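You operate a simulated robot arm through the tools that you are given. There is no shell and no other tool.

You run a simulated two-armed robot. Do the job below in one go: nothing can be reset, and whatever is moved stays where it is left.

JOB
Shorten the prop for stowing: plunger out, lock free, turnbuckle wound in, lock and plunger home again. Where these are worked on the way, their far stop is far enough and under half their travel is too little: index plunger.
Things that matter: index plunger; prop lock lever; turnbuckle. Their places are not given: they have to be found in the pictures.

The check looks at the end state, three seconds after you hand in, the way a careful person would. Anything else that was tipped, shoved, dropped, spilled or broken makes it a failure.

ROBOT AND FRAMES
Two 7-joint arms with two-finger parallel grippers on one trunk that stands fixed in place. Base frame: the origin is at the foot of the trunk, x ahead of it, y to its left, z up. Lengths are in m, angles in rad, forces in N, time in s.
The left shoulder is at [0.05, 0.158, 1.24], the right one opposite. With the tool pointing down near the work surface each hand reaches from about 0.1 to 0.54 m from the base axis, measured 20 degrees to its own side. Payload 3.91 kg a hand.
The tool frame of a hand sits at the grasp point between the pads (the TCP): z along the fingers, y along the line on which they close. The tips reach 0.03 m beyond it. Largest opening 0.11 m; finger width 0.02, thickness 0.01; the body of the gripper, 0.048 by 0.112 m, starts 0.055 m behind the TCP.
Orientation is that of the tool frame in the base frame, as a unit quaternion [w, x, y, z]. With the fingers straight down and closing along the base's y, the tool's x points along the base's -x, its y along +y and its z along -z.

CONTROLS
- The arms move only by the tool apply_moves. It takes "left_increments", "right_increments" or both (then of equal length, played together; a hand with none holds still); each is a list that holds one entry, the list of rows, each a list of 7 numbers: the shift along the tool's x, y, z in units of 25 mm (1.0 is 25 mm), then the turn, a rotation vector about the tool's x, y, z in units of 6 degrees (1.0 is 6 degrees), then the closure in counts, from 0 (fully open) to 255 (shut). In form: [[[x, y, z, wx, wy, wz, gripper], ...]]. A call has 1 to 20 rows; each row shifts and turns the commanded pose from where the row before left it, along the tool's axes as they then stand. A call with a number of a shift or a turn outside -1 to 1 is refused whole. Each row takes 0.2 s and may step no farther than 0.05 m and 0.15 rad from the row before; otherwise, or with a gripper value out of range, the whole call is refused. Where a pose cannot be reached the arm comes as near as it can. A force on the tool above 50 N (or 10 N above the force at the start of the call, whichever is more), or a blocked arm, ends the call early, and 0.2 s more pass. The fingers move at their own pace (about 0.153 m/s each) and stop on an object; they squeeze with about 34 N. The grip force told is the motor's: it shows also when the fingers shut on nothing. Time passes only in rows, and 0.2 s behind the last, so rows that do not move let the fingers close. The reply holds the time, the measured pose of the TCP, the force on the tool along the base axes, the opening and the grip force, in the units named above and with some noise, with the torque about the TCP (base axes, N m) and any sound that the robot's microphone picked up.
- Cameras (640 x 400 px; columns grow to the right, rows downward): "scene" is now at [0.11, 0.0579, 1.4248]; the picture's right is [0.65, -0.76, 0.00], its down [-0.08, -0.06, -1.00] and it looks along [0.76, 0.64, -0.10] (base axes); focal length 214 px, centre (320, 200). "left" rides on the left gripper at [0.072, -0.017, -0.103] in its tool frame; the picture's right is [0.23, 0.97, 0.00], its down [-0.76, 0.18, -0.62] and it looks along [-0.61, 0.14, 0.78] (tool axes); focal length 222 px, centre (320, 200). "right" rides on the right gripper at [0.073, 0.017, -0.103] in its tool frame; the picture's right is [-0.23, 0.97, 0.00], its down [-0.76, -0.18, -0.62] and it looks along [-0.61, -0.14, 0.78] (tool axes); focal length 222 px, centre (320, 200).
- grab_frame(camera): a new picture of that camera. The clock stands still meanwhile.
- slide_trunk(by): slides the trunk up (or, below 0, down) by that many m; the arms and the scene camera ride with it, the base frame stays. It gives what a move gives, with no picture.
- turn_head(pan, tilt): turns the head with the scene camera to pan (to the left, within 1.396 rad either way) and tilt (down, from -0.506 to 1.204), counted from straight ahead of the robot. It gives what a move gives.
- measure_at(camera, pixels): for up to 12 pixels [column, row] of the newest picture of that camera ("zoom" is the newest enlarged one), the place [x, y, z] in the base frame of the surface seen there, good to about 0.002 m. The clock stands still meanwhile.
- enlarge(camera, box): a new picture of the part [left, top, right, bottom] of that camera's present view, enlarged. The clock stands still meanwhile.
- hand_in(): hands the job in; it is judged then, once.

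Unless the task says otherwise, let go and move clear before handing in.

The tools are called after "Emit:" as name(argument=value, ...) on one line, values as JSON. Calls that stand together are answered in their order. apply_moves: Moves the arms, as the interface text tells. Its arguments: {"type":"object","properties":{"left_increments":{"type":"array"},"right_increments":{"type":"array"}},"required":[]} The other tools are called the same way: slide_trunk (by) slides the trunk up or down; turn_head (pan, tilt) turns the head that bears the scene camera; grab_frame (camera) takes a picture; measure_at (camera, pixels) gives the place of the surface under pixels of a picture; enlarge (camera, box) takes an enlarged picture of a part of a camera's view; hand_in () hands the job in.

At the start:

```text
t: 0.0
left_eef_pos: [0.2766, 0.3747, 1.4408]
left_tcp_rot: [0.0, 0.001, 1.0, 0.0]
left_wrist_force: [-0.1, 0.5, -0.1]
left_wrist_torque: [0.0, 0.03, 0.02]
left_gripper_width: 0.1101
left_gripper_force: 0.1
right_eef_pos: [0.3355, 0.063, 1.4391]
right_tcp_rot: [0.0, 0.001, 1.0, 0.002]
right_wrist_force: [0.6, 0.0, -0.6]
right_wrist_torque: [-0.03, -0.01, 0.01]
right_gripper_width: 0.1101
right_gripper_force: 0.0
trunk travel left (down, up): [-0.482, 0.0]
head pan, tilt: [0.705, 0.099]
```

scene: 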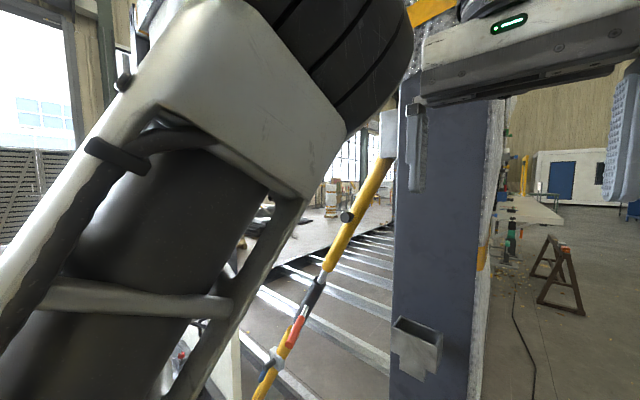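
right: 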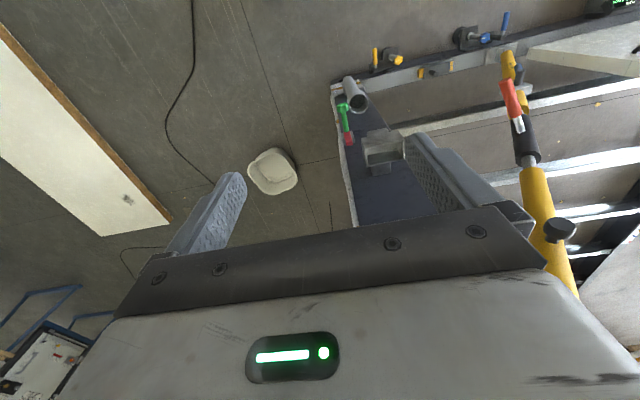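
left: 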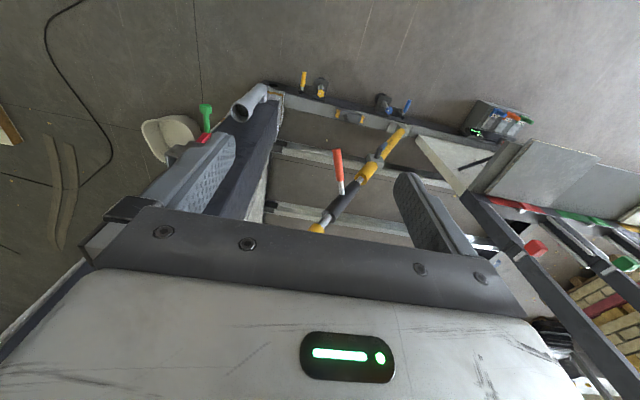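

The scene picture shows a yellow slanted prop from about (265,390) to (390,140), with a dark knob at (347,217), a dark sleeve at (312,293) and a red lever at (295,330). I'll enlarge these for details before moving.

Emit:
enlarge(camera="scene", box=[220, 120, 420, 400])

Emit:
enlarge(camera="right", box=[440, 0, 640, 300])

Emit:
enlarge(camera="left", box=[230, 50, 550, 260])

```text
1.43 times, centred on (320, 260) of scene
```

zoom: 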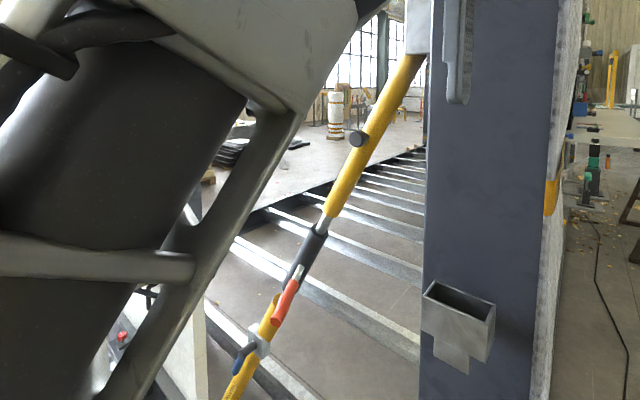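

```text
1.33 times, centred on (540, 150) of right
```

zoom: 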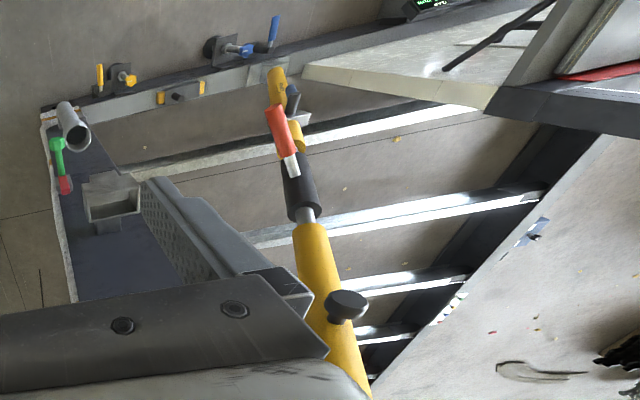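

```text
1.90 times, centred on (390, 155) of left
```

zoom: 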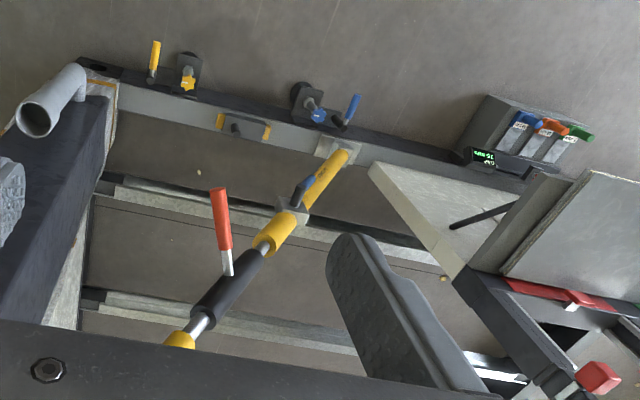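

The prop carries a black knob (upper tube), a dark sleeve with a red-handled lever, and a collar with a blue lever lower down. I'll measure these places and zoom tighter.

Emit:
enlarge(camera="scene", box=[240, 260, 340, 400])

Emit:
measure_at(camera="scene", pixels=[[347, 217], [385, 150], [338, 240], [324, 277], [312, 296], [295, 330], [278, 357], [268, 370], [260, 395], [280, 345]])

Emit:
enlarge(camera="scene", box=[310, 180, 390, 240])

Emit:
enlarge(camera="left", box=[300, 110, 420, 240])

Emit:
enlarge(camera="right", box=[480, 40, 580, 160])

```text
2.86 times, centred on (290, 330) of scene
```

zoom: 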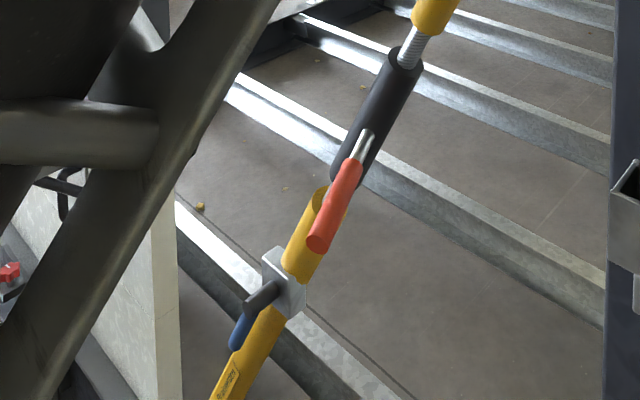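

```text
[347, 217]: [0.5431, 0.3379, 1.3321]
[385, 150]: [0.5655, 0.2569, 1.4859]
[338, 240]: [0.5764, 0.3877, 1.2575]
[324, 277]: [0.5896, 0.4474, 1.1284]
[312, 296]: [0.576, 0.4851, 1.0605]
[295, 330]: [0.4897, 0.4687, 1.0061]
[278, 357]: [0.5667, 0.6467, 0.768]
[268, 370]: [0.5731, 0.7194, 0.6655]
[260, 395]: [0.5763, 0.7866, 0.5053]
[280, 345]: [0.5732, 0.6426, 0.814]
```

```text
6.67 times, centred on (350, 210) of scene
```

zoom: 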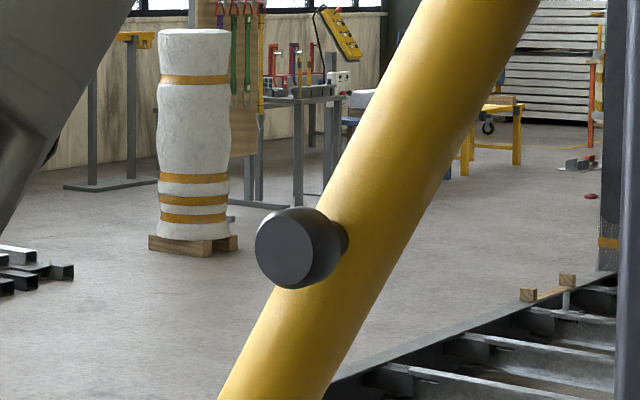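

```text
3.08 times, centred on (360, 175) of left
```

zoom: 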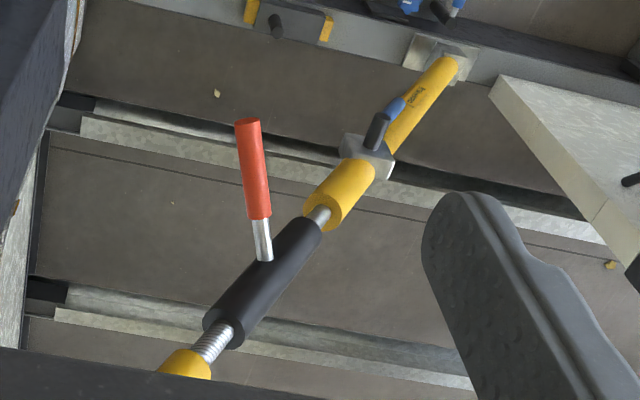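

```text
3.33 times, centred on (530, 100) of right
```

zoom: 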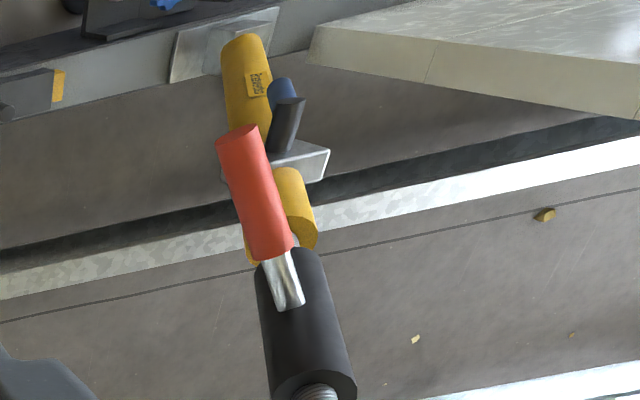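

The parts are clear now: the black knob on the upper tube near (0.54,0.34,1.33) is the index plunger, the dark sleeve with red bar near (0.57,0.5,1.03) is the turnbuckle, and the blue-gripped lever on the collar near (0.57,0.68,0.73) is the lock. I'll look around with the head to learn the surroundings before moving.

Emit:
turn_head(pan=0.705, tilt=0.6)

Emit:
grab_frame(camera="scene")

Emit:
turn_head(pan=0.0, tilt=0.7)

Emit:
grab_frame(camera="scene")

Emit:
turn_head(pan=1.35, tilt=0.6)

Emit:
grab_frame(camera="scene")

```text
t: 0.9
left_eef_pos: [0.277, 0.3751, 1.4399]
left_tcp_rot: [-0.001, -0.001, 1.0, -0.001]
left_wrist_force: [-0.8, -0.9, 0.5]
left_wrist_torque: [-0.01, -0.01, 0.02]
left_gripper_width: 0.1101
left_gripper_force: 0.0
right_eef_pos: [0.3352, 0.0637, 1.4399]
right_tcp_rot: [-0.001, 0.001, 1.0, 0.001]
right_wrist_force: [0.8, -0.1, -0.5]
right_wrist_torque: [0.01, -0.01, 0.03]
right_gripper_width: 0.1099
right_gripper_force: 0.0
trunk travel left (down, up): [-0.482, 0.0]
head pan, tilt: [0.705, 0.6]
```

```text
taken
```

scene: 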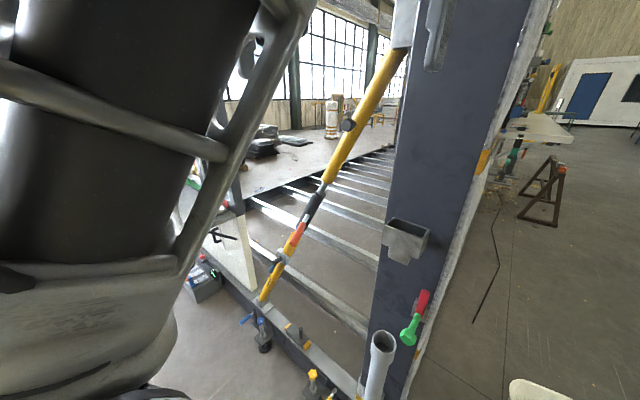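

```text
t: 2.0
left_eef_pos: [0.2791, 0.3739, 1.4374]
left_tcp_rot: [-0.004, 0.001, 1.0, 0.001]
left_wrist_force: [-0.2, 0.8, 0.0]
left_wrist_torque: [0.0, -0.05, -0.03]
left_gripper_width: 0.1103
left_gripper_force: 0.1
right_eef_pos: [0.3359, 0.0635, 1.4402]
right_tcp_rot: [-0.001, 0.001, 1.0, 0.0]
right_wrist_force: [0.5, 0.3, -0.6]
right_wrist_torque: [0.01, -0.02, 0.01]
right_gripper_width: 0.1101
right_gripper_force: 0.1
trunk travel left (down, up): [-0.482, 0.0]
head pan, tilt: [0.0, 0.7]
```

```text
taken
```

scene: 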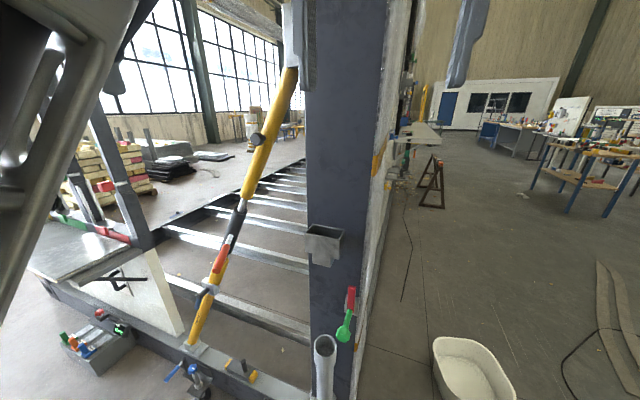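

```text
t: 3.5
left_eef_pos: [0.2767, 0.3758, 1.4396]
left_tcp_rot: [0.001, -0.001, 1.0, -0.003]
left_wrist_force: [-0.1, 0.0, 0.2]
left_wrist_torque: [0.01, -0.01, 0.0]
left_gripper_width: 0.11
left_gripper_force: 0.0
right_eef_pos: [0.3357, 0.0636, 1.4391]
right_tcp_rot: [0.0, 0.001, 1.0, 0.0]
right_wrist_force: [0.1, 0.2, 0.7]
right_wrist_torque: [0.05, -0.02, 0.01]
right_gripper_width: 0.1101
right_gripper_force: 0.0
trunk travel left (down, up): [-0.482, 0.0]
head pan, tilt: [1.349, 0.6]
```

```text
taken
```

scene: 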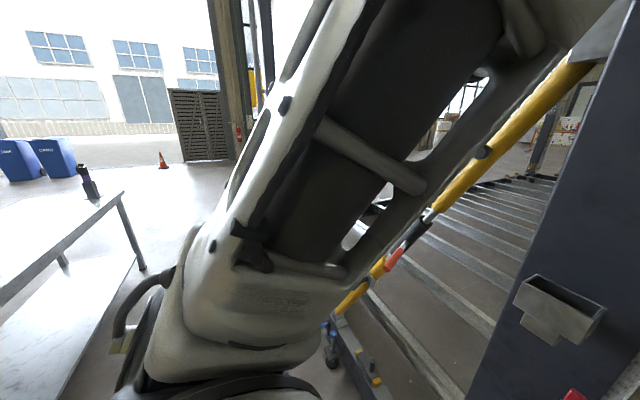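

The post (dark blue) stands right next to the upper prop end, with a small bracket and pipe on its front; I need its geometry for clearance. I'll take a view at pan 0.2 and measure.

Emit:
turn_head(pan=0.25, tilt=0.5)

Emit:
grab_frame(camera="scene")

```text
t: 4.8
left_eef_pos: [0.2782, 0.3743, 1.441]
left_tcp_rot: [-0.003, 0.0, 1.0, 0.0]
left_wrist_force: [-0.1, -0.7, 0.8]
left_wrist_torque: [-0.02, -0.01, -0.03]
left_gripper_width: 0.1098
left_gripper_force: 0.1
right_eef_pos: [0.3354, 0.064, 1.4402]
right_tcp_rot: [0.001, 0.001, 1.0, 0.001]
right_wrist_force: [0.3, 0.1, -0.2]
right_wrist_torque: [0.02, -0.01, 0.03]
right_gripper_width: 0.1101
right_gripper_force: 0.0
trunk travel left (down, up): [-0.482, 0.0]
head pan, tilt: [0.25, 0.499]
```

```text
taken
```

scene: 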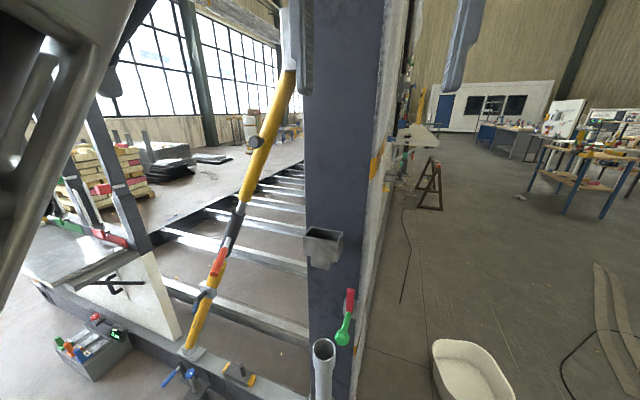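

Good overview with the prop from (190,345) to (290,70). I'll measure the post, bracket, pipe, panels and prop parts.

Emit:
measure_at(camera="scene", pixels=[[308, 150], [380, 150], [310, 230], [340, 235], [345, 300], [322, 345], [150, 260], [180, 335], [120, 220], [290, 40], [306, 40], [190, 380]])

Emit:
measure_at(camera="scene", pixels=[[286, 85], [267, 132], [256, 142], [248, 178], [240, 207], [233, 230], [226, 245], [215, 265], [212, 280], [206, 295], [202, 301], [195, 330]])

Emit:
enlarge(camera="scene", box=[170, 200, 270, 360])

Emit:
enlarge(camera="scene", box=[220, 0, 420, 140])

```text
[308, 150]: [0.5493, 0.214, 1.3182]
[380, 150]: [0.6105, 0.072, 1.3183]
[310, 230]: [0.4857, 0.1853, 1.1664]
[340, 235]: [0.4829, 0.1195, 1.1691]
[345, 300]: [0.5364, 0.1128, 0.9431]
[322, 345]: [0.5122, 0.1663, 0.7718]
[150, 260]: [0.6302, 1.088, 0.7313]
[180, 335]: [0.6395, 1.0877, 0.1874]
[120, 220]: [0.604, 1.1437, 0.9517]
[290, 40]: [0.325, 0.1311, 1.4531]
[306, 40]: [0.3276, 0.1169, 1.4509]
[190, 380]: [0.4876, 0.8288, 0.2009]
```

```text
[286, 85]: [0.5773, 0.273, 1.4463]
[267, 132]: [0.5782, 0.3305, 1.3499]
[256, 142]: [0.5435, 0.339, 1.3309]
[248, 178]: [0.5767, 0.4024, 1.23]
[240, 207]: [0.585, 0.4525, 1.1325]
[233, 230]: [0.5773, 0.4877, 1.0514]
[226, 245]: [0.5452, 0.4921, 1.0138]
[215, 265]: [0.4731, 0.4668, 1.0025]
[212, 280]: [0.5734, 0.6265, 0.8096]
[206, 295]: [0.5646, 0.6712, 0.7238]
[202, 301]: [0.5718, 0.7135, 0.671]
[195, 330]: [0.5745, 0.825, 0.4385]
```

```text
2.50 times, centred on (220, 280) of scene
```

zoom: 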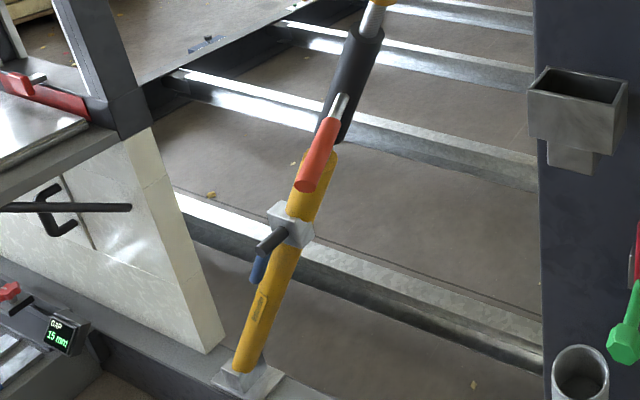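

```text
2.86 times, centred on (320, 70) of scene
```

zoom: 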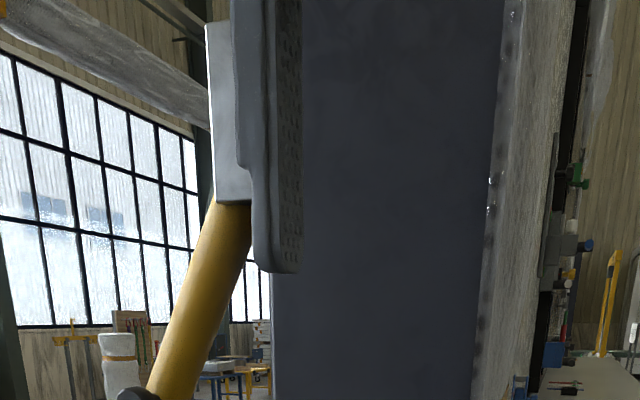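

The post's front is at x≈0.55, left side y≈0.214; the prop runs in a plane near x≈0.60, direction about (0,0.48,-0.88). Now close zooms of knob, red bar and lock lever for exact measuring.

Emit:
enlarge(camera="scene", box=[236, 126, 276, 158])

Emit:
measure_at(camera="zoom", pixels=[[320, 200], [280, 200], [260, 200], [330, 160], [300, 240], [370, 190], [360, 150], [420, 200], [320, 260], [400, 100], [500, 100], [280, 330]])

Emit:
enlarge(camera="scene", box=[200, 210, 250, 285])

Emit:
measure_at(camera="zoom", pixels=[[320, 200], [300, 260], [330, 150], [340, 130]])

Emit:
enlarge(camera="scene", box=[185, 275, 230, 320])

```text
12.50 times, centred on (256, 142) of scene
```

zoom: 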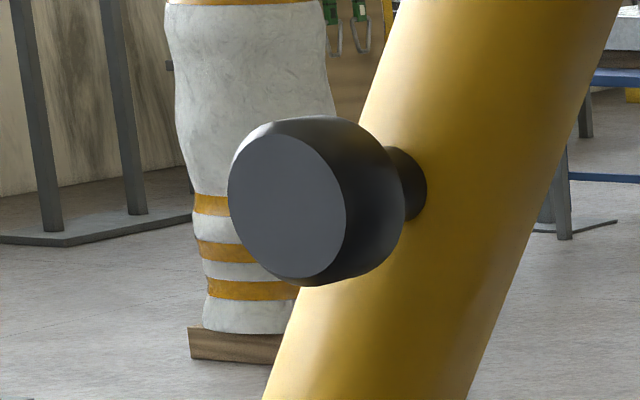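

```text
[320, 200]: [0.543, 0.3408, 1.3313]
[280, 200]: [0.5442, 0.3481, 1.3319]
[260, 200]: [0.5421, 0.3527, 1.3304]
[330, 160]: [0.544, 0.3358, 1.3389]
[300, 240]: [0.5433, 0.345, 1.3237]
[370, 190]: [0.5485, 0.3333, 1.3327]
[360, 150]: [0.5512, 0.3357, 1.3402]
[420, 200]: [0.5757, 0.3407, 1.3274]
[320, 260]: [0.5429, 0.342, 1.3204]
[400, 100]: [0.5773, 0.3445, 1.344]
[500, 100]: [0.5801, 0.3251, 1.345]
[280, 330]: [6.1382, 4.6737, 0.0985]
```

```text
5.33 times, centred on (225, 248) of scene
```

zoom: 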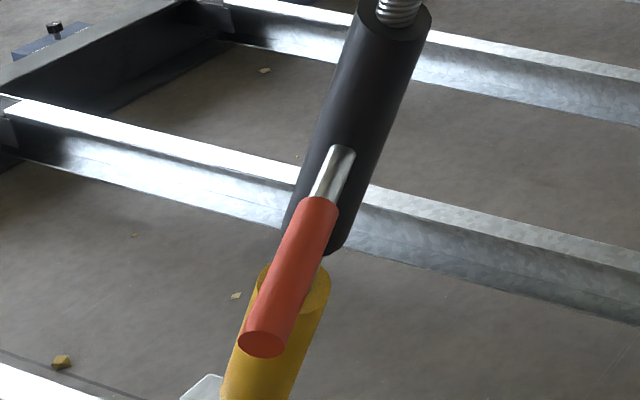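

```text
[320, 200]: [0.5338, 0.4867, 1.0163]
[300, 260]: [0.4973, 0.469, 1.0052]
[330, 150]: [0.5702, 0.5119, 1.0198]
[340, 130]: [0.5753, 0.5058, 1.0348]
```

```text
8.89 times, centred on (208, 298) of scene
```

zoom: 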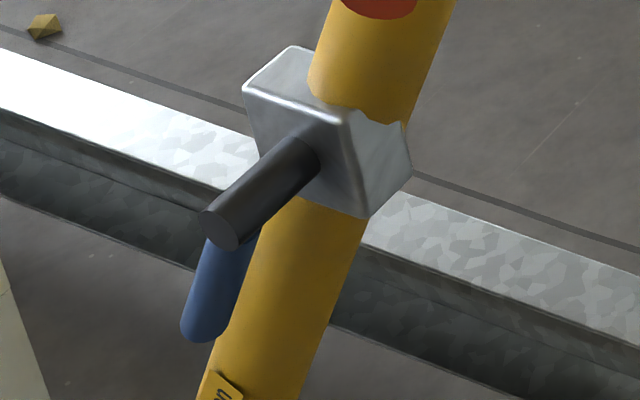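

The knob's face is centred near (0.543,0.3415,1.331), pointing along -x. Now measure the lock lever and red bar in detail.

Emit:
measure_at(camera="zoom", pixels=[[225, 230], [260, 195], [300, 160], [320, 150], [235, 255], [220, 290], [205, 325], [300, 110], [285, 70], [380, 160], [300, 250], [345, 90]])

Emit:
enlarge(camera="scene", box=[205, 220, 245, 285])

Emit:
measure_at(camera="zoom", pixels=[[265, 335], [290, 270], [310, 220], [325, 160], [340, 100], [360, 50], [340, 200], [300, 320], [290, 380]])

```text
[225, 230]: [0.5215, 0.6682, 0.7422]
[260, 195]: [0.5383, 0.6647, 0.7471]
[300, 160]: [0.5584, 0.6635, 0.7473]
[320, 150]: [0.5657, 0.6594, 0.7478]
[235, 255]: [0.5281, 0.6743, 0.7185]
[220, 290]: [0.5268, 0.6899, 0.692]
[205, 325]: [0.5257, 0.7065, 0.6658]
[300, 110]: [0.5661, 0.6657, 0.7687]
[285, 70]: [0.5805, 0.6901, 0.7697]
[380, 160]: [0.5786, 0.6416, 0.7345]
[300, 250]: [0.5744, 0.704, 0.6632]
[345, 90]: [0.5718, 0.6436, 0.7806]
```

```text
6.15 times, centred on (225, 252) of scene
```

zoom: 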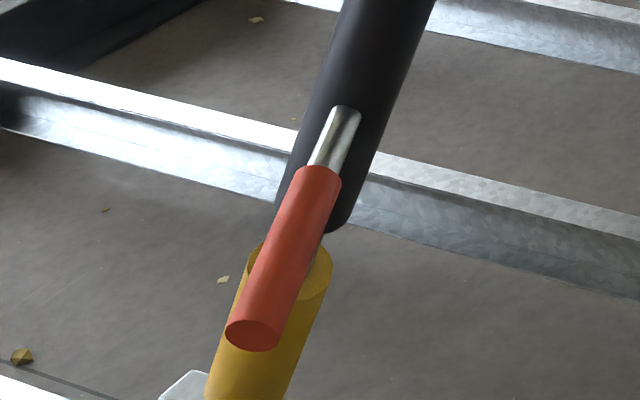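

```text
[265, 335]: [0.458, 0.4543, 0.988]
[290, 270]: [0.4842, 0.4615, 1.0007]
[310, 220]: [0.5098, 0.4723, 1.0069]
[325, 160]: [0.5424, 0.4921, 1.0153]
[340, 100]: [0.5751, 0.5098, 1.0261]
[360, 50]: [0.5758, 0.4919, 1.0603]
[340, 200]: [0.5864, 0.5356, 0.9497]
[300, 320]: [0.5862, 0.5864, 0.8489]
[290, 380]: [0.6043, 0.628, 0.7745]
```

The lock lever's shaft runs along -x at about (y 0.662, z 0.740) with its blue grip lying down along the prop; the turnbuckle bar points from about (0.597,0.51,1.02) to a tip at (0.458,0.454,0.988). I'll first move the left hand out to the left and bring the right hand in front of the knob, well back, before turning it forward.

Emit:
apply_moves(left_increments=[[[-0.1, 0.9, 0.5, 0, 0, 0, 0], [-0.1, 0.9, 0.5, 0, 0, 0, 0], [-0.1, 0.9, 0.5, 0, 0, 0, 0], [-0.1, 0.9, 0.5, 0, 0, 0, 0], [-0.1, 0.9, 0.5, 0, 0, 0, 0], [-0.1, 0.9, 0.5, 0, 0, 0, 0], [-0.1, 0.9, 0.5, 0, 0, 0, 0], [-0.1, 0.9, 0.5, 0, 0, 0, 0], [-0.1, 0.9, 0.5, 0, 0, 0, 0], [-0.1, 0.9, 0.5, 0, 0, 0, 0]]], right_increments=[[[-0.3, 0.9, 0.3, 0, 0, 0, 0], [-0.3, 0.9, 0.3, 0, 0, 0, 0], [-0.3, 0.9, 0.3, 0, 0, 0, 0], [-0.3, 0.9, 0.3, 0, 0, 0, 0], [-0.3, 0.9, 0.3, 0, 0, 0, 0], [-0.3, 0.9, 0.3, 0, 0, 0, 0], [-0.3, 0.9, 0.3, 0, 0, 0, 0], [-0.3, 0.9, 0.3, 0, 0, 0, 0], [-0.3, 0.9, 0.3, 0, 0, 0, 0], [-0.3, 0.9, 0.3, 0, 0, 0, 0]]])

Emit:
turn_head(pan=0.6, tilt=0.4)

Emit:
grab_frame(camera="scene")

Emit:
grab_frame(camera="left")

Emit:
grab_frame(camera="right")

```text
t: 7.0
left_eef_pos: [0.3043, 0.6004, 1.3144]
left_tcp_rot: [-0.001, 0.0, 1.0, 0.001]
left_wrist_force: [-1.0, 0.6, -0.9]
left_wrist_torque: [0.0, 0.03, 0.01]
left_gripper_width: 0.1099
left_gripper_force: 0.0
right_eef_pos: [0.3607, 0.1561, 1.3337]
right_tcp_rot: [0.0, 0.006, 1.0, 0.005]
right_wrist_force: [0.7, 0.8, -0.2]
right_wrist_torque: [-0.01, 0.01, 0.02]
right_gripper_width: 0.11
right_gripper_force: 0.0
right hand out of reach, approached as far as the arm can: row 2, 3, 4, 5, 6, 7, 8, 9, 10
trunk travel left (down, up): [-0.482, 0.0]
head pan, tilt: [0.25, 0.499]
```

```text
t: 7.9
left_eef_pos: [0.304, 0.6005, 1.3143]
left_tcp_rot: [0.0, 0.001, 1.0, 0.0]
left_wrist_force: [-0.9, -0.5, 0.3]
left_wrist_torque: [-0.04, -0.01, 0.0]
left_gripper_width: 0.1098
left_gripper_force: 0.0
right_eef_pos: [0.3614, 0.1562, 1.3345]
right_tcp_rot: [-0.001, 0.006, 1.0, 0.004]
right_wrist_force: [0.9, 1.1, 0.9]
right_wrist_torque: [0.03, 0.01, 0.0]
right_gripper_width: 0.1103
right_gripper_force: 0.1
trunk travel left (down, up): [-0.482, 0.0]
head pan, tilt: [0.6, 0.4]
```

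```text
taken
```

scene: 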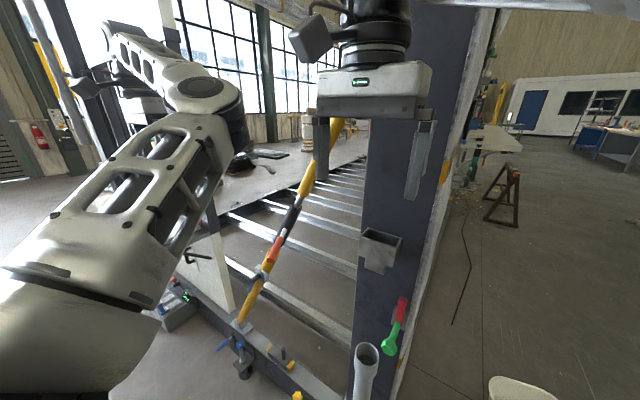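

```text
taken
```

left: 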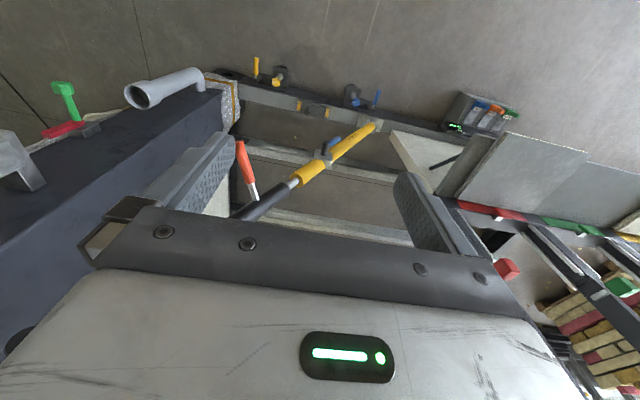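

```text
taken
```

right: 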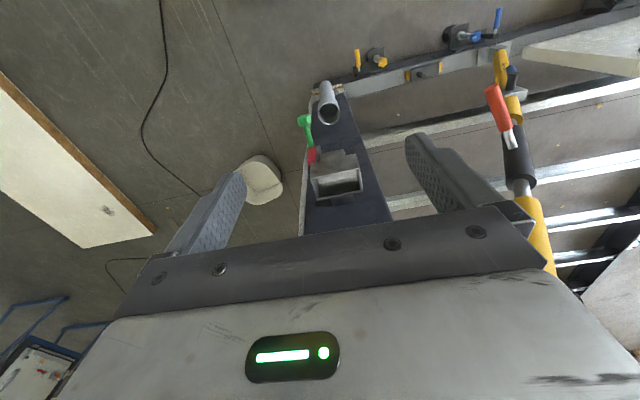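

The right arm hits its reach limit with the tool down at (0.36,0.156,1.334), so the left arm, which is nearer the knob, will take the plunger. I'll back the right hand off and pitch the left hand forward (fingers toward +x) while bringing it toward the knob's front.

Emit:
apply_moves(left_increments=[[[-0.31, -0.48, 0, 0, -1, 0, 0], [-0.308, -0.48, 0.032, 0, -1, 0, 0], [-0.303, -0.48, 0.064, 0, -1, 0, 0], [-0.295, -0.48, 0.096, 0, -1, 0, 0], [-0.283, -0.48, 0.126, 0, -1, 0, 0], [-0.268, -0.48, 0.155, 0, -1, 0, 0], [-0.251, -0.48, 0.182, 0, -1, 0, 0], [-0.23, -0.48, 0.207, 0, -1, 0, 0], [-0.207, -0.48, 0.23, 0, -1, 0, 0], [-0.182, -0.48, 0.251, 0, -1, 0, 0], [-0.155, -0.48, 0.268, 0, -1, 0, 0], [-0.126, -0.48, 0.283, 0, -1, 0, 0], [-0.096, -0.48, 0.295, 0, -1, 0, 0], [-0.064, -0.48, 0.303, 0, -1, 0, 0], [-0.032, -0.48, 0.308, 0, -1, 0, 0]]], right_increments=[[[0.07, -0.27, -0.19, 0, 0, 0, 0], [0.07, -0.27, -0.19, 0, 0, 0, 0], [0.07, -0.27, -0.19, 0, 0, 0, 0], [0.07, -0.27, -0.19, 0, 0, 0, 0], [0.07, -0.27, -0.19, 0, 0, 0, 0], [0.07, -0.27, -0.19, 0, 0, 0, 0], [0.07, -0.27, -0.19, 0, 0, 0, 0], [0.07, -0.27, -0.19, 0, 0, 0, 0], [0.07, -0.27, -0.19, 0, 0, 0, 0], [0.07, -0.27, -0.19, 0, 0, 0, 0], [0.07, -0.27, -0.19, 0, 0, 0, 0], [0.07, -0.27, -0.19, 0, 0, 0, 0], [0.07, -0.27, -0.19, 0, 0, 0, 0], [0.07, -0.27, -0.19, 0, 0, 0, 0], [0.07, -0.27, -0.19, 0, 0, 0, 0]]])

Emit:
grab_frame(camera="scene")

Emit:
grab_frame(camera="left")

Emit:
grab_frame(camera="right")

```text
t: 11.1
left_eef_pos: [0.4182, 0.4198, 1.317]
left_tcp_rot: [0.709, 0.002, 0.705, 0.0]
left_wrist_force: [-0.1, 0.9, 0.4]
left_wrist_torque: [-0.01, 0.0, -0.01]
left_gripper_width: 0.1101
left_gripper_force: 0.0
right_eef_pos: [0.3338, 0.0581, 1.4007]
right_tcp_rot: [0.001, 0.005, 1.0, -0.002]
right_wrist_force: [17.2, -19.5, -11.8]
right_wrist_torque: [-0.35, 0.2, -0.86]
right_gripper_width: 0.1006
right_gripper_force: 0.0
trunk travel left (down, up): [-0.482, 0.0]
head pan, tilt: [0.6, 0.4]
```

```text
taken
```

scene: 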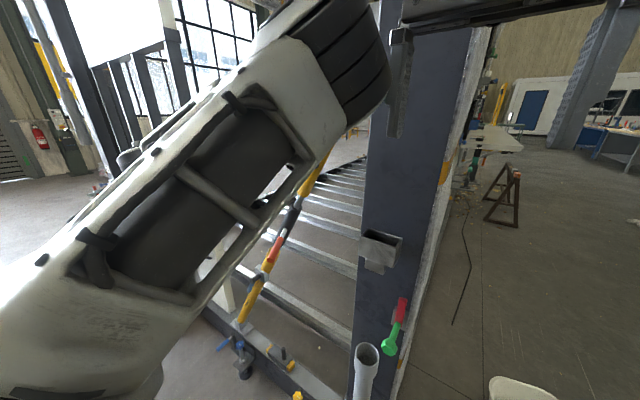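

```text
taken
```

left: 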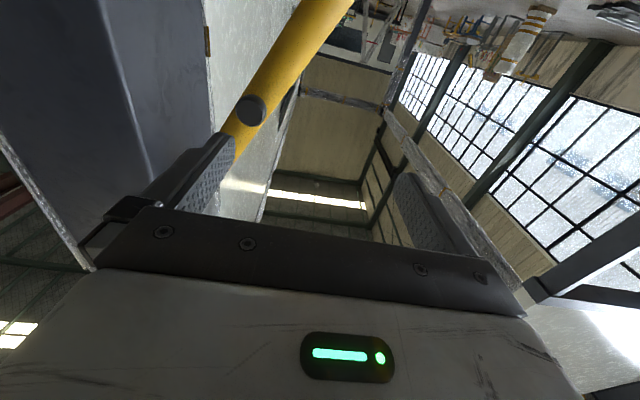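

```text
taken
```

right: 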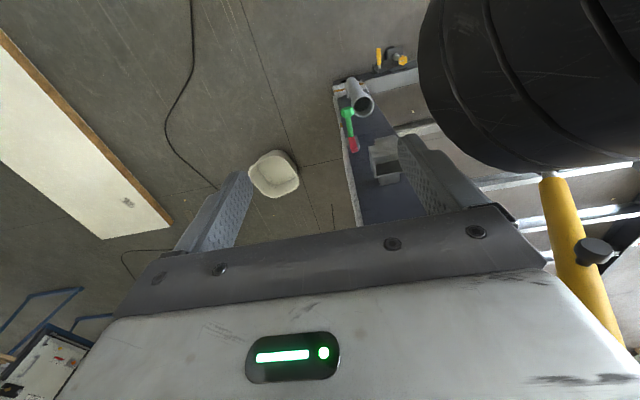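

The left hand now points forward with the knob visible at left-camera pixel (250,110), but the right wrist shows 17–20 N: the left wrist/forearm is touching the right finger. I'll move the right hand away to the right.

Emit:
apply_moves(right_increments=[[[0.3, -0.8, -0.2, 0, 0, 0, 0], [0.3, -0.8, -0.2, 0, 0, 0, 0], [0.2, -0.8, -0.1, 0, 0, 0, 0], [0, -0.9, 0, 0, 0, 0, 0], [0, -0.9, 0, 0, 0, 0, 0], [0, -0.9, 0, 0, 0, 0, 0], [0, -0.9, 0, 0, 0, 0, 0], [0, -0.9, 0, 0, 0, 0, 0]]])

Emit:
grab_frame(camera="right")

Emit:
enlarge(camera="left", box=[200, 40, 360, 160])

```text
t: 12.9
left_eef_pos: [0.4177, 0.4186, 1.3152]
left_tcp_rot: [0.707, 0.001, 0.707, 0.0]
left_wrist_force: [0.2, -0.7, -0.8]
left_wrist_torque: [0.01, 0.0, 0.03]
left_gripper_width: 0.1099
left_gripper_force: 0.1
right_eef_pos: [0.3117, -0.1143, 1.4147]
right_tcp_rot: [0.001, 0.001, 1.0, 0.002]
right_wrist_force: [0.6, -0.2, 0.2]
right_wrist_torque: [-0.02, 0.01, 0.01]
right_gripper_width: 0.1102
right_gripper_force: 0.1
trunk travel left (down, up): [-0.482, 0.0]
head pan, tilt: [0.6, 0.4]
```

```text
taken
```

right: 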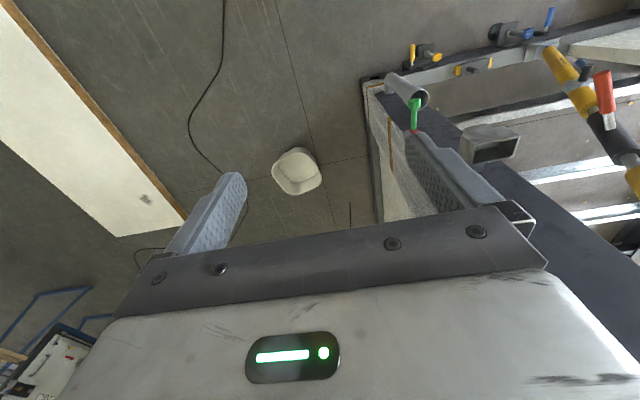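

```text
3.33 times, centred on (280, 100) of left
```

zoom: 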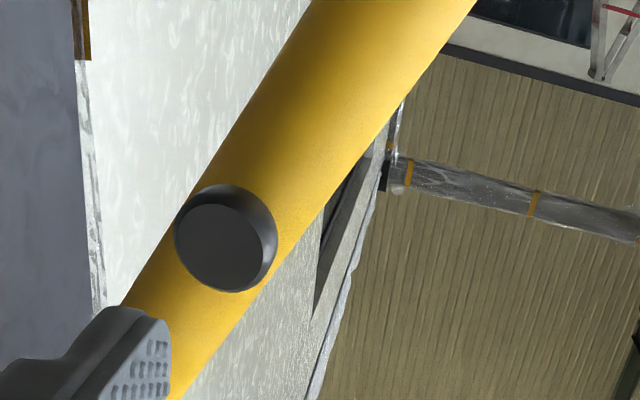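

Contact is cleared (right forces ~0). I'll measure the knob with the left camera, then line the left hand up: knob centre from earlier is (0.543,0.3415,1.331).

Emit:
measure_at(camera="zoom", pixels=[[220, 248], [185, 245], [255, 250], [222, 212], [215, 285], [265, 220], [300, 150], [230, 330], [260, 100]])

Emit:
apply_moves(left_increments=[[[-0.15, -0.75, 0, 0, 0, 0, 0], [-0.15, -0.75, 0, 0, 0, 0, 0], [-0.15, -0.75, 0, 0, 0, 0, 0], [-0.15, -0.8, 0, 0, 0, 0, 0]]])

Emit:
grab_frame(camera="left")

Emit:
grab_frame(camera="scene")

```text
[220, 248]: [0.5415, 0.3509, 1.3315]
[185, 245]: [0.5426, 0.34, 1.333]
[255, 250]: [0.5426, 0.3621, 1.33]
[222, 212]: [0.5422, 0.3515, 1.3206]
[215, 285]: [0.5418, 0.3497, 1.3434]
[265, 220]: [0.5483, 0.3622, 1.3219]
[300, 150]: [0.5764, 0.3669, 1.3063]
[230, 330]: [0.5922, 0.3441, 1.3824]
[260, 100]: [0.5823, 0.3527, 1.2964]
```

```text
t: 13.9
left_eef_pos: [0.4176, 0.3426, 1.3259]
left_tcp_rot: [0.703, -0.001, 0.711, -0.001]
left_wrist_force: [-0.6, 0.5, 0.6]
left_wrist_torque: [-0.02, -0.02, 0.04]
left_gripper_width: 0.1102
left_gripper_force: 0.0
right_eef_pos: [0.3121, -0.1135, 1.4149]
right_tcp_rot: [-0.001, 0.001, 1.0, 0.001]
right_wrist_force: [-1.8, -0.8, 0.3]
right_wrist_torque: [0.01, 0.0, -0.03]
right_gripper_width: 0.11
right_gripper_force: 0.0
trunk travel left (down, up): [-0.482, 0.0]
head pan, tilt: [0.6, 0.4]
```

```text
taken
```

left: 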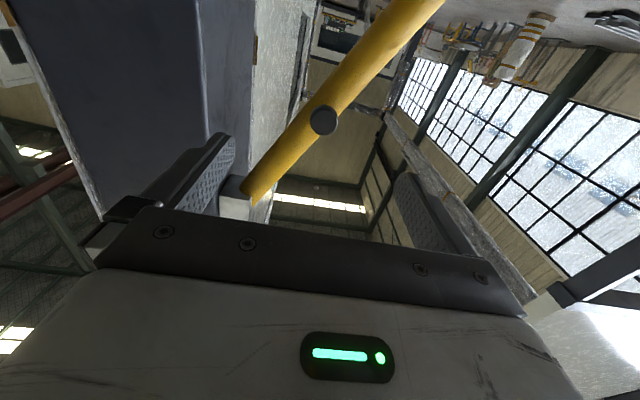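

```text
taken
```

scene: 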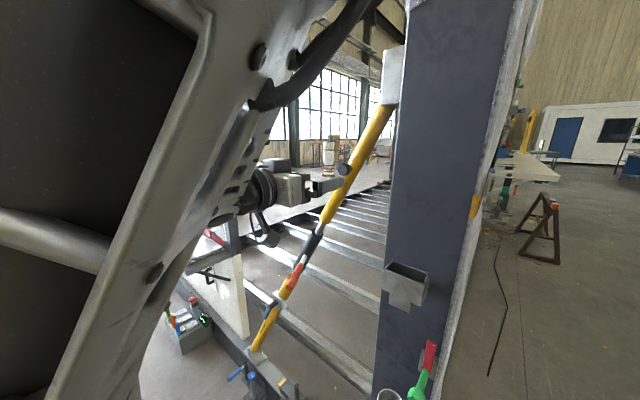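

The knob face centre reads about (0.542,0.350,1.332). I'll trim the left hand by +7 mm y, +6 mm z, then advance 0.125 m along +x with open fingers.

Emit:
apply_moves(left_increments=[[[-0.24, 0.28, 0, 0, 0, 0, 0], [0, 0, 1, 0, 0, 0, 0], [0, 0, 1, 0, 0, 0, 0], [0, 0, 1, 0, 0, 0, 0], [0, 0, 1, 0, 0, 0, 0], [0, 0, 0.9, 0, 0, 0, 0], [0, 0, 0, 0, 0, 0, 0]]])

Emit:
grab_frame(camera="left")

Emit:
grab_frame(camera="scene")

```text
t: 15.5
left_eef_pos: [0.5413, 0.3485, 1.3379]
left_tcp_rot: [0.708, -0.001, 0.707, 0.0]
left_wrist_force: [-0.4, -0.7, 0.1]
left_wrist_torque: [0.0, -0.03, 0.05]
left_gripper_width: 0.1101
left_gripper_force: 0.1
right_eef_pos: [0.3115, -0.1135, 1.4155]
right_tcp_rot: [0.0, 0.0, 1.0, 0.0]
right_wrist_force: [0.3, 0.6, 1.0]
right_wrist_torque: [0.01, 0.0, 0.0]
right_gripper_width: 0.1102
right_gripper_force: 0.0
trunk travel left (down, up): [-0.482, 0.0]
head pan, tilt: [0.6, 0.4]
```

```text
taken
```

left: 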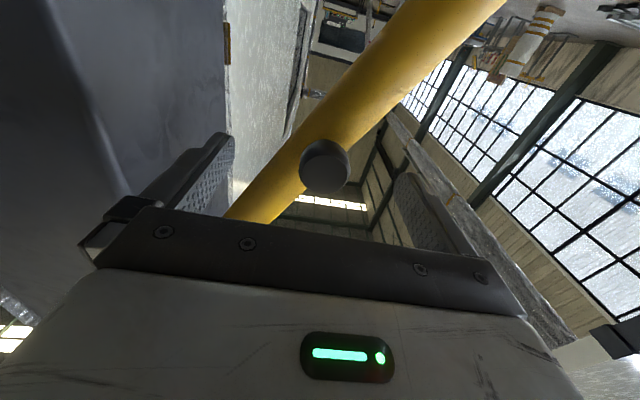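

```text
taken
```

scene: 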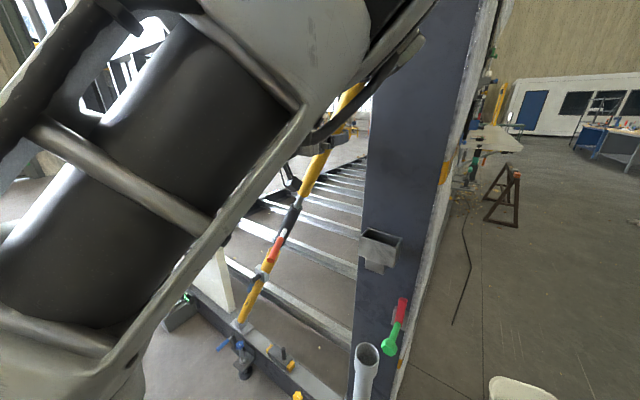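

The knob appears at left-camera (325,165), between the open fingers; I'll measure it against the TCP at (0.541,0.3485,1.338).

Emit:
measure_at(camera="left", pixels=[[325, 170], [305, 165], [345, 168], [325, 148], [322, 188], [225, 160], [405, 200], [410, 180], [230, 150]])

```text
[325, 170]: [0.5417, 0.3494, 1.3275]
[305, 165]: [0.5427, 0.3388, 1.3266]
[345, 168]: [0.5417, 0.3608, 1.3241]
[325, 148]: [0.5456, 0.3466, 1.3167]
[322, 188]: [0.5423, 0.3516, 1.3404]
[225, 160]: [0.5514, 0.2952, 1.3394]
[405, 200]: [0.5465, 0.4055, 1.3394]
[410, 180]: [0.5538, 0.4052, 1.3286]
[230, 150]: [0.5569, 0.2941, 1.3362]
```

Knob centre is about (0.542,0.3495,1.330), so I'll drop the hand 8 mm and close the fingers.

Emit:
apply_moves(left_increments=[[[0.32, 0.04, 0.1, 0, 0, 0, 0], [0, 0, 0, 0, 0, 0, 0], [0, 0, 0, 0, 0, 0, 120], [0, 0, 0, 0, 0, 0, 255], [0, 0, 0, 0, 0, 0, 255], [0, 0, 0, 0, 0, 0, 255]]])

Emit:
grab_frame(camera="left")

```text
t: 16.9
left_eef_pos: [0.5421, 0.3493, 1.3296]
left_tcp_rot: [0.707, -0.001, 0.707, 0.0]
left_wrist_force: [0.6, -8.7, 0.9]
left_wrist_torque: [-0.08, -0.26, -0.48]
left_gripper_width: 0.03
left_gripper_force: 45.2
right_eef_pos: [0.3118, -0.1142, 1.4146]
right_tcp_rot: [0.001, 0.0, 1.0, 0.001]
right_wrist_force: [-0.3, -0.5, -0.1]
right_wrist_torque: [0.03, 0.01, 0.02]
right_gripper_width: 0.1098
right_gripper_force: 0.1
trunk travel left (down, up): [-0.482, 0.0]
head pan, tilt: [0.6, 0.4]
```

```text
taken
```

left: 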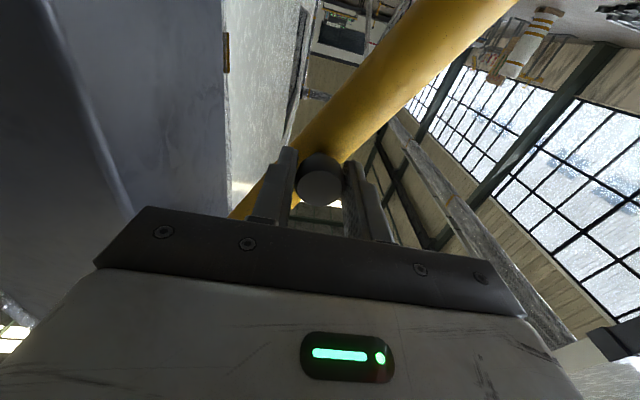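

The fingers hold the knob (opening 0.030, grip 45 N). Now I'll pull back along -x in small steps, watching the force.

Emit:
apply_moves(left_increments=[[[0, -0.03, -0.15, 0, 0, 0, 255], [0, -0.02, -0.15, 0, 0, 0, 255], [0, 0, -0.15, 0, 0, 0, 255], [0, 0, 0, 0, 0, 0, 255]]])

```text
t: 17.9
left_eef_pos: [0.5299, 0.3493, 1.3289]
left_tcp_rot: [0.707, -0.001, 0.707, 0.001]
left_wrist_force: [-4.8, -2.6, 1.7]
left_wrist_torque: [0.15, 0.14, -0.08]
left_gripper_width: 0.03
left_gripper_force: 44.7
right_eef_pos: [0.3109, -0.1146, 1.4153]
right_tcp_rot: [0.0, 0.001, 1.0, 0.0]
right_wrist_force: [0.3, 0.5, -0.6]
right_wrist_torque: [0.05, -0.03, 0.0]
right_gripper_width: 0.11
right_gripper_force: 0.1
trunk travel left (down, up): [-0.482, 0.0]
head pan, tilt: [0.6, 0.4]
```

It moved 12 mm with little force. I'll look whether the knob came along and keep pulling.

Emit:
enlarge(camera="left", box=[220, 100, 420, 225])

Emit:
apply_moves(left_increments=[[[0, 0, -0.15, 0, 0, 0, 255], [0, 0, -0.15, 0, 0, 0, 255], [0, 0, -0.15, 0, 0, 0, 255], [0, 0, 0, 0, 0, 0, 255]]])

Emit:
enlarge(camera="left", box=[220, 100, 420, 225])

```text
3.20 times, centred on (320, 162) of left
```

zoom: 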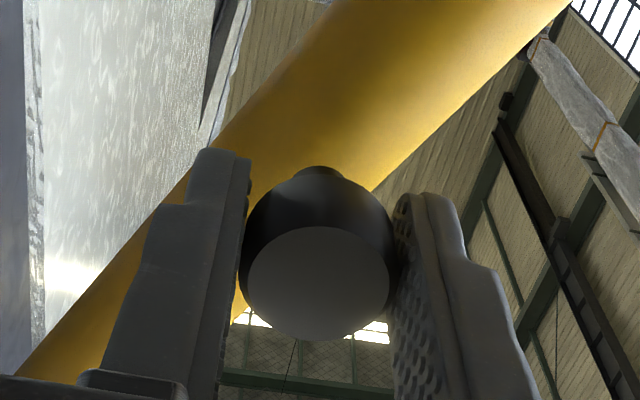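

```text
t: 18.9
left_eef_pos: [0.5279, 0.3491, 1.3283]
left_tcp_rot: [0.708, 0.002, 0.706, 0.0]
left_wrist_force: [31.1, 9.8, 10.7]
left_wrist_torque: [-0.01, -0.12, 0.4]
left_gripper_width: 0.03
left_gripper_force: 45.0
right_eef_pos: [0.3164, -0.1128, 1.4155]
right_tcp_rot: [-0.002, 0.0, 1.0, 0.0]
right_wrist_force: [-0.3, -0.3, 0.2]
right_wrist_torque: [0.01, 0.01, -0.03]
right_gripper_width: 0.1101
right_gripper_force: 0.1
trunk travel left (down, up): [-0.482, 0.0]
head pan, tilt: [0.6, 0.4]
```

```text
3.20 times, centred on (320, 162) of left
```

zoom: 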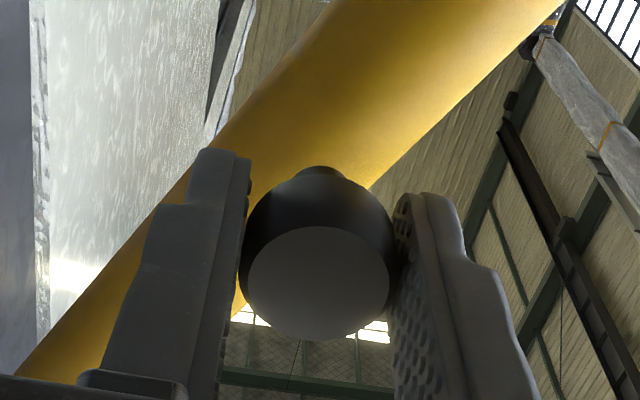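

The force climbed to 31 N at x≈0.528, so the plunger is at its outer stop after about 14 mm. I'll ease the pull, open the fingers, and see whether it stays out.

Emit:
apply_moves(left_increments=[[[0, 0, 0.3, 0, 0, 0, 255], [0, 0, 0, 0, 0, 0, 120], [0, 0, 0, 0, 0, 0, 60], [0, 0, 0, 0, 0, 0, 0], [0, 0, 0, 0, 0, 0, 0]]])

Emit:
grab_frame(camera="left")

Emit:
measure_at(camera="left", pixels=[[320, 185], [310, 180], [330, 180], [320, 195], [320, 170]])

```text
t: 20.1
left_eef_pos: [0.5292, 0.3497, 1.3288]
left_tcp_rot: [0.707, 0.0, 0.707, 0.0]
left_wrist_force: [0.8, 0.4, 0.3]
left_wrist_torque: [0.0, 0.0, -0.04]
left_gripper_width: 0.1101
left_gripper_force: 0.0
right_eef_pos: [0.3116, -0.1128, 1.4154]
right_tcp_rot: [0.0, 0.001, 1.0, 0.001]
right_wrist_force: [-0.3, 0.0, -0.6]
right_wrist_torque: [0.01, 0.01, 0.02]
right_gripper_width: 0.11
right_gripper_force: 0.1
trunk travel left (down, up): [-0.482, 0.0]
head pan, tilt: [0.6, 0.4]
```

```text
taken
```

left: 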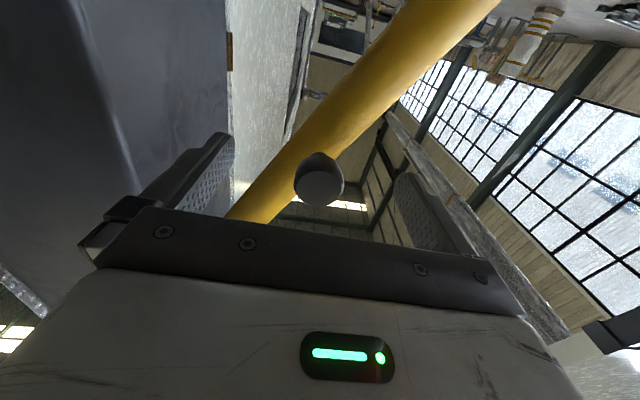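

```text
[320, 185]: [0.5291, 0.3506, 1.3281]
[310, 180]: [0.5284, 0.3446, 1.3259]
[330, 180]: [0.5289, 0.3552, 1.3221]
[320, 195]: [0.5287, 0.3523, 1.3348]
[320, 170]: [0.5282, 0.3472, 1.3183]
```

The knob stays out on its own (face now at x≈0.529 versus 0.542 before). Next is the lock lever: I'll back the left hand off 0.15 m, then lower the trunk so the low lever is in reach.

Emit:
apply_moves(left_increments=[[[0, 0, -1, 0, 0, 0, 0], [0, 0, -1, 0, 0, 0, 0], [0, 0, -1, 0, 0, 0, 0], [0, 0, -1, 0, 0, 0, 0], [0, 0, -1, 0, 0, 0, 0], [0, 0, -1, 0, 0, 0, 0], [0, 0, 0, 0, 0, 0, 0]]])

Emit:
turn_head(pan=0.9, tilt=0.9)

Emit:
grab_frame(camera="scene")

Emit:
turn_head(pan=0.0, tilt=1.15)

Emit:
grab_frame(camera="scene")

```text
t: 21.7
left_eef_pos: [0.3883, 0.3567, 1.3304]
left_tcp_rot: [0.705, 0.0, 0.71, 0.0]
left_wrist_force: [-0.1, -0.3, -0.2]
left_wrist_torque: [0.0, 0.0, -0.04]
left_gripper_width: 0.11
left_gripper_force: 0.1
left hand out of reach, approached as far as the arm can: row 6
right_eef_pos: [0.3116, -0.1139, 1.4162]
right_tcp_rot: [0.0, 0.001, 1.0, 0.001]
right_wrist_force: [0.0, 0.6, 0.0]
right_wrist_torque: [0.04, 0.0, -0.03]
right_gripper_width: 0.11
right_gripper_force: 0.1
trunk travel left (down, up): [-0.482, 0.0]
head pan, tilt: [0.6, 0.4]
```

```text
t: 22.6
left_eef_pos: [0.3868, 0.3576, 1.3328]
left_tcp_rot: [0.708, -0.001, 0.707, -0.002]
left_wrist_force: [-0.2, 0.3, -0.7]
left_wrist_torque: [-0.02, 0.0, 0.03]
left_gripper_width: 0.1101
left_gripper_force: 0.1
right_eef_pos: [0.3115, -0.1143, 1.4165]
right_tcp_rot: [0.001, 0.001, 1.0, 0.001]
right_wrist_force: [-0.1, 1.2, 0.0]
right_wrist_torque: [0.0, 0.04, 0.0]
right_gripper_width: 0.1099
right_gripper_force: 0.0
trunk travel left (down, up): [-0.482, 0.0]
head pan, tilt: [0.901, 0.901]
```

```text
taken
```

scene: 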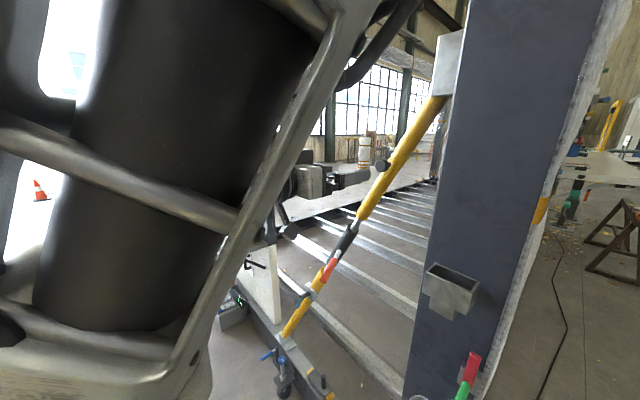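

```text
t: 23.8
left_eef_pos: [0.3878, 0.3574, 1.3299]
left_tcp_rot: [0.703, 0.001, 0.711, 0.0]
left_wrist_force: [-0.1, 0.3, -1.0]
left_wrist_torque: [-0.01, -0.01, 0.0]
left_gripper_width: 0.1102
left_gripper_force: 0.1
right_eef_pos: [0.3126, -0.1129, 1.4149]
right_tcp_rot: [0.0, 0.001, 1.0, 0.001]
right_wrist_force: [-0.1, -0.8, -0.1]
right_wrist_torque: [-0.03, 0.0, -0.05]
right_gripper_width: 0.1101
right_gripper_force: 0.1
trunk travel left (down, up): [-0.482, 0.0]
head pan, tilt: [0.0, 1.15]
```

```text
taken
```

scene: 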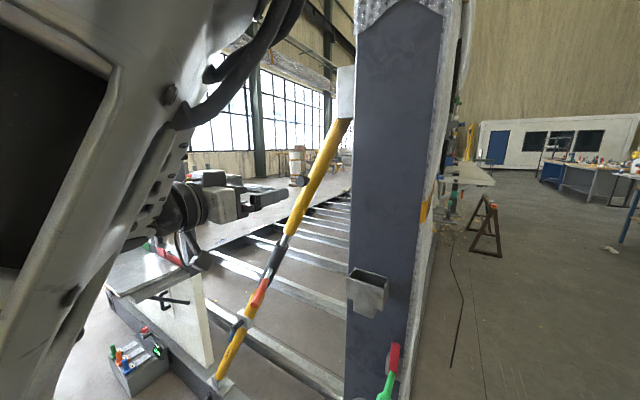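

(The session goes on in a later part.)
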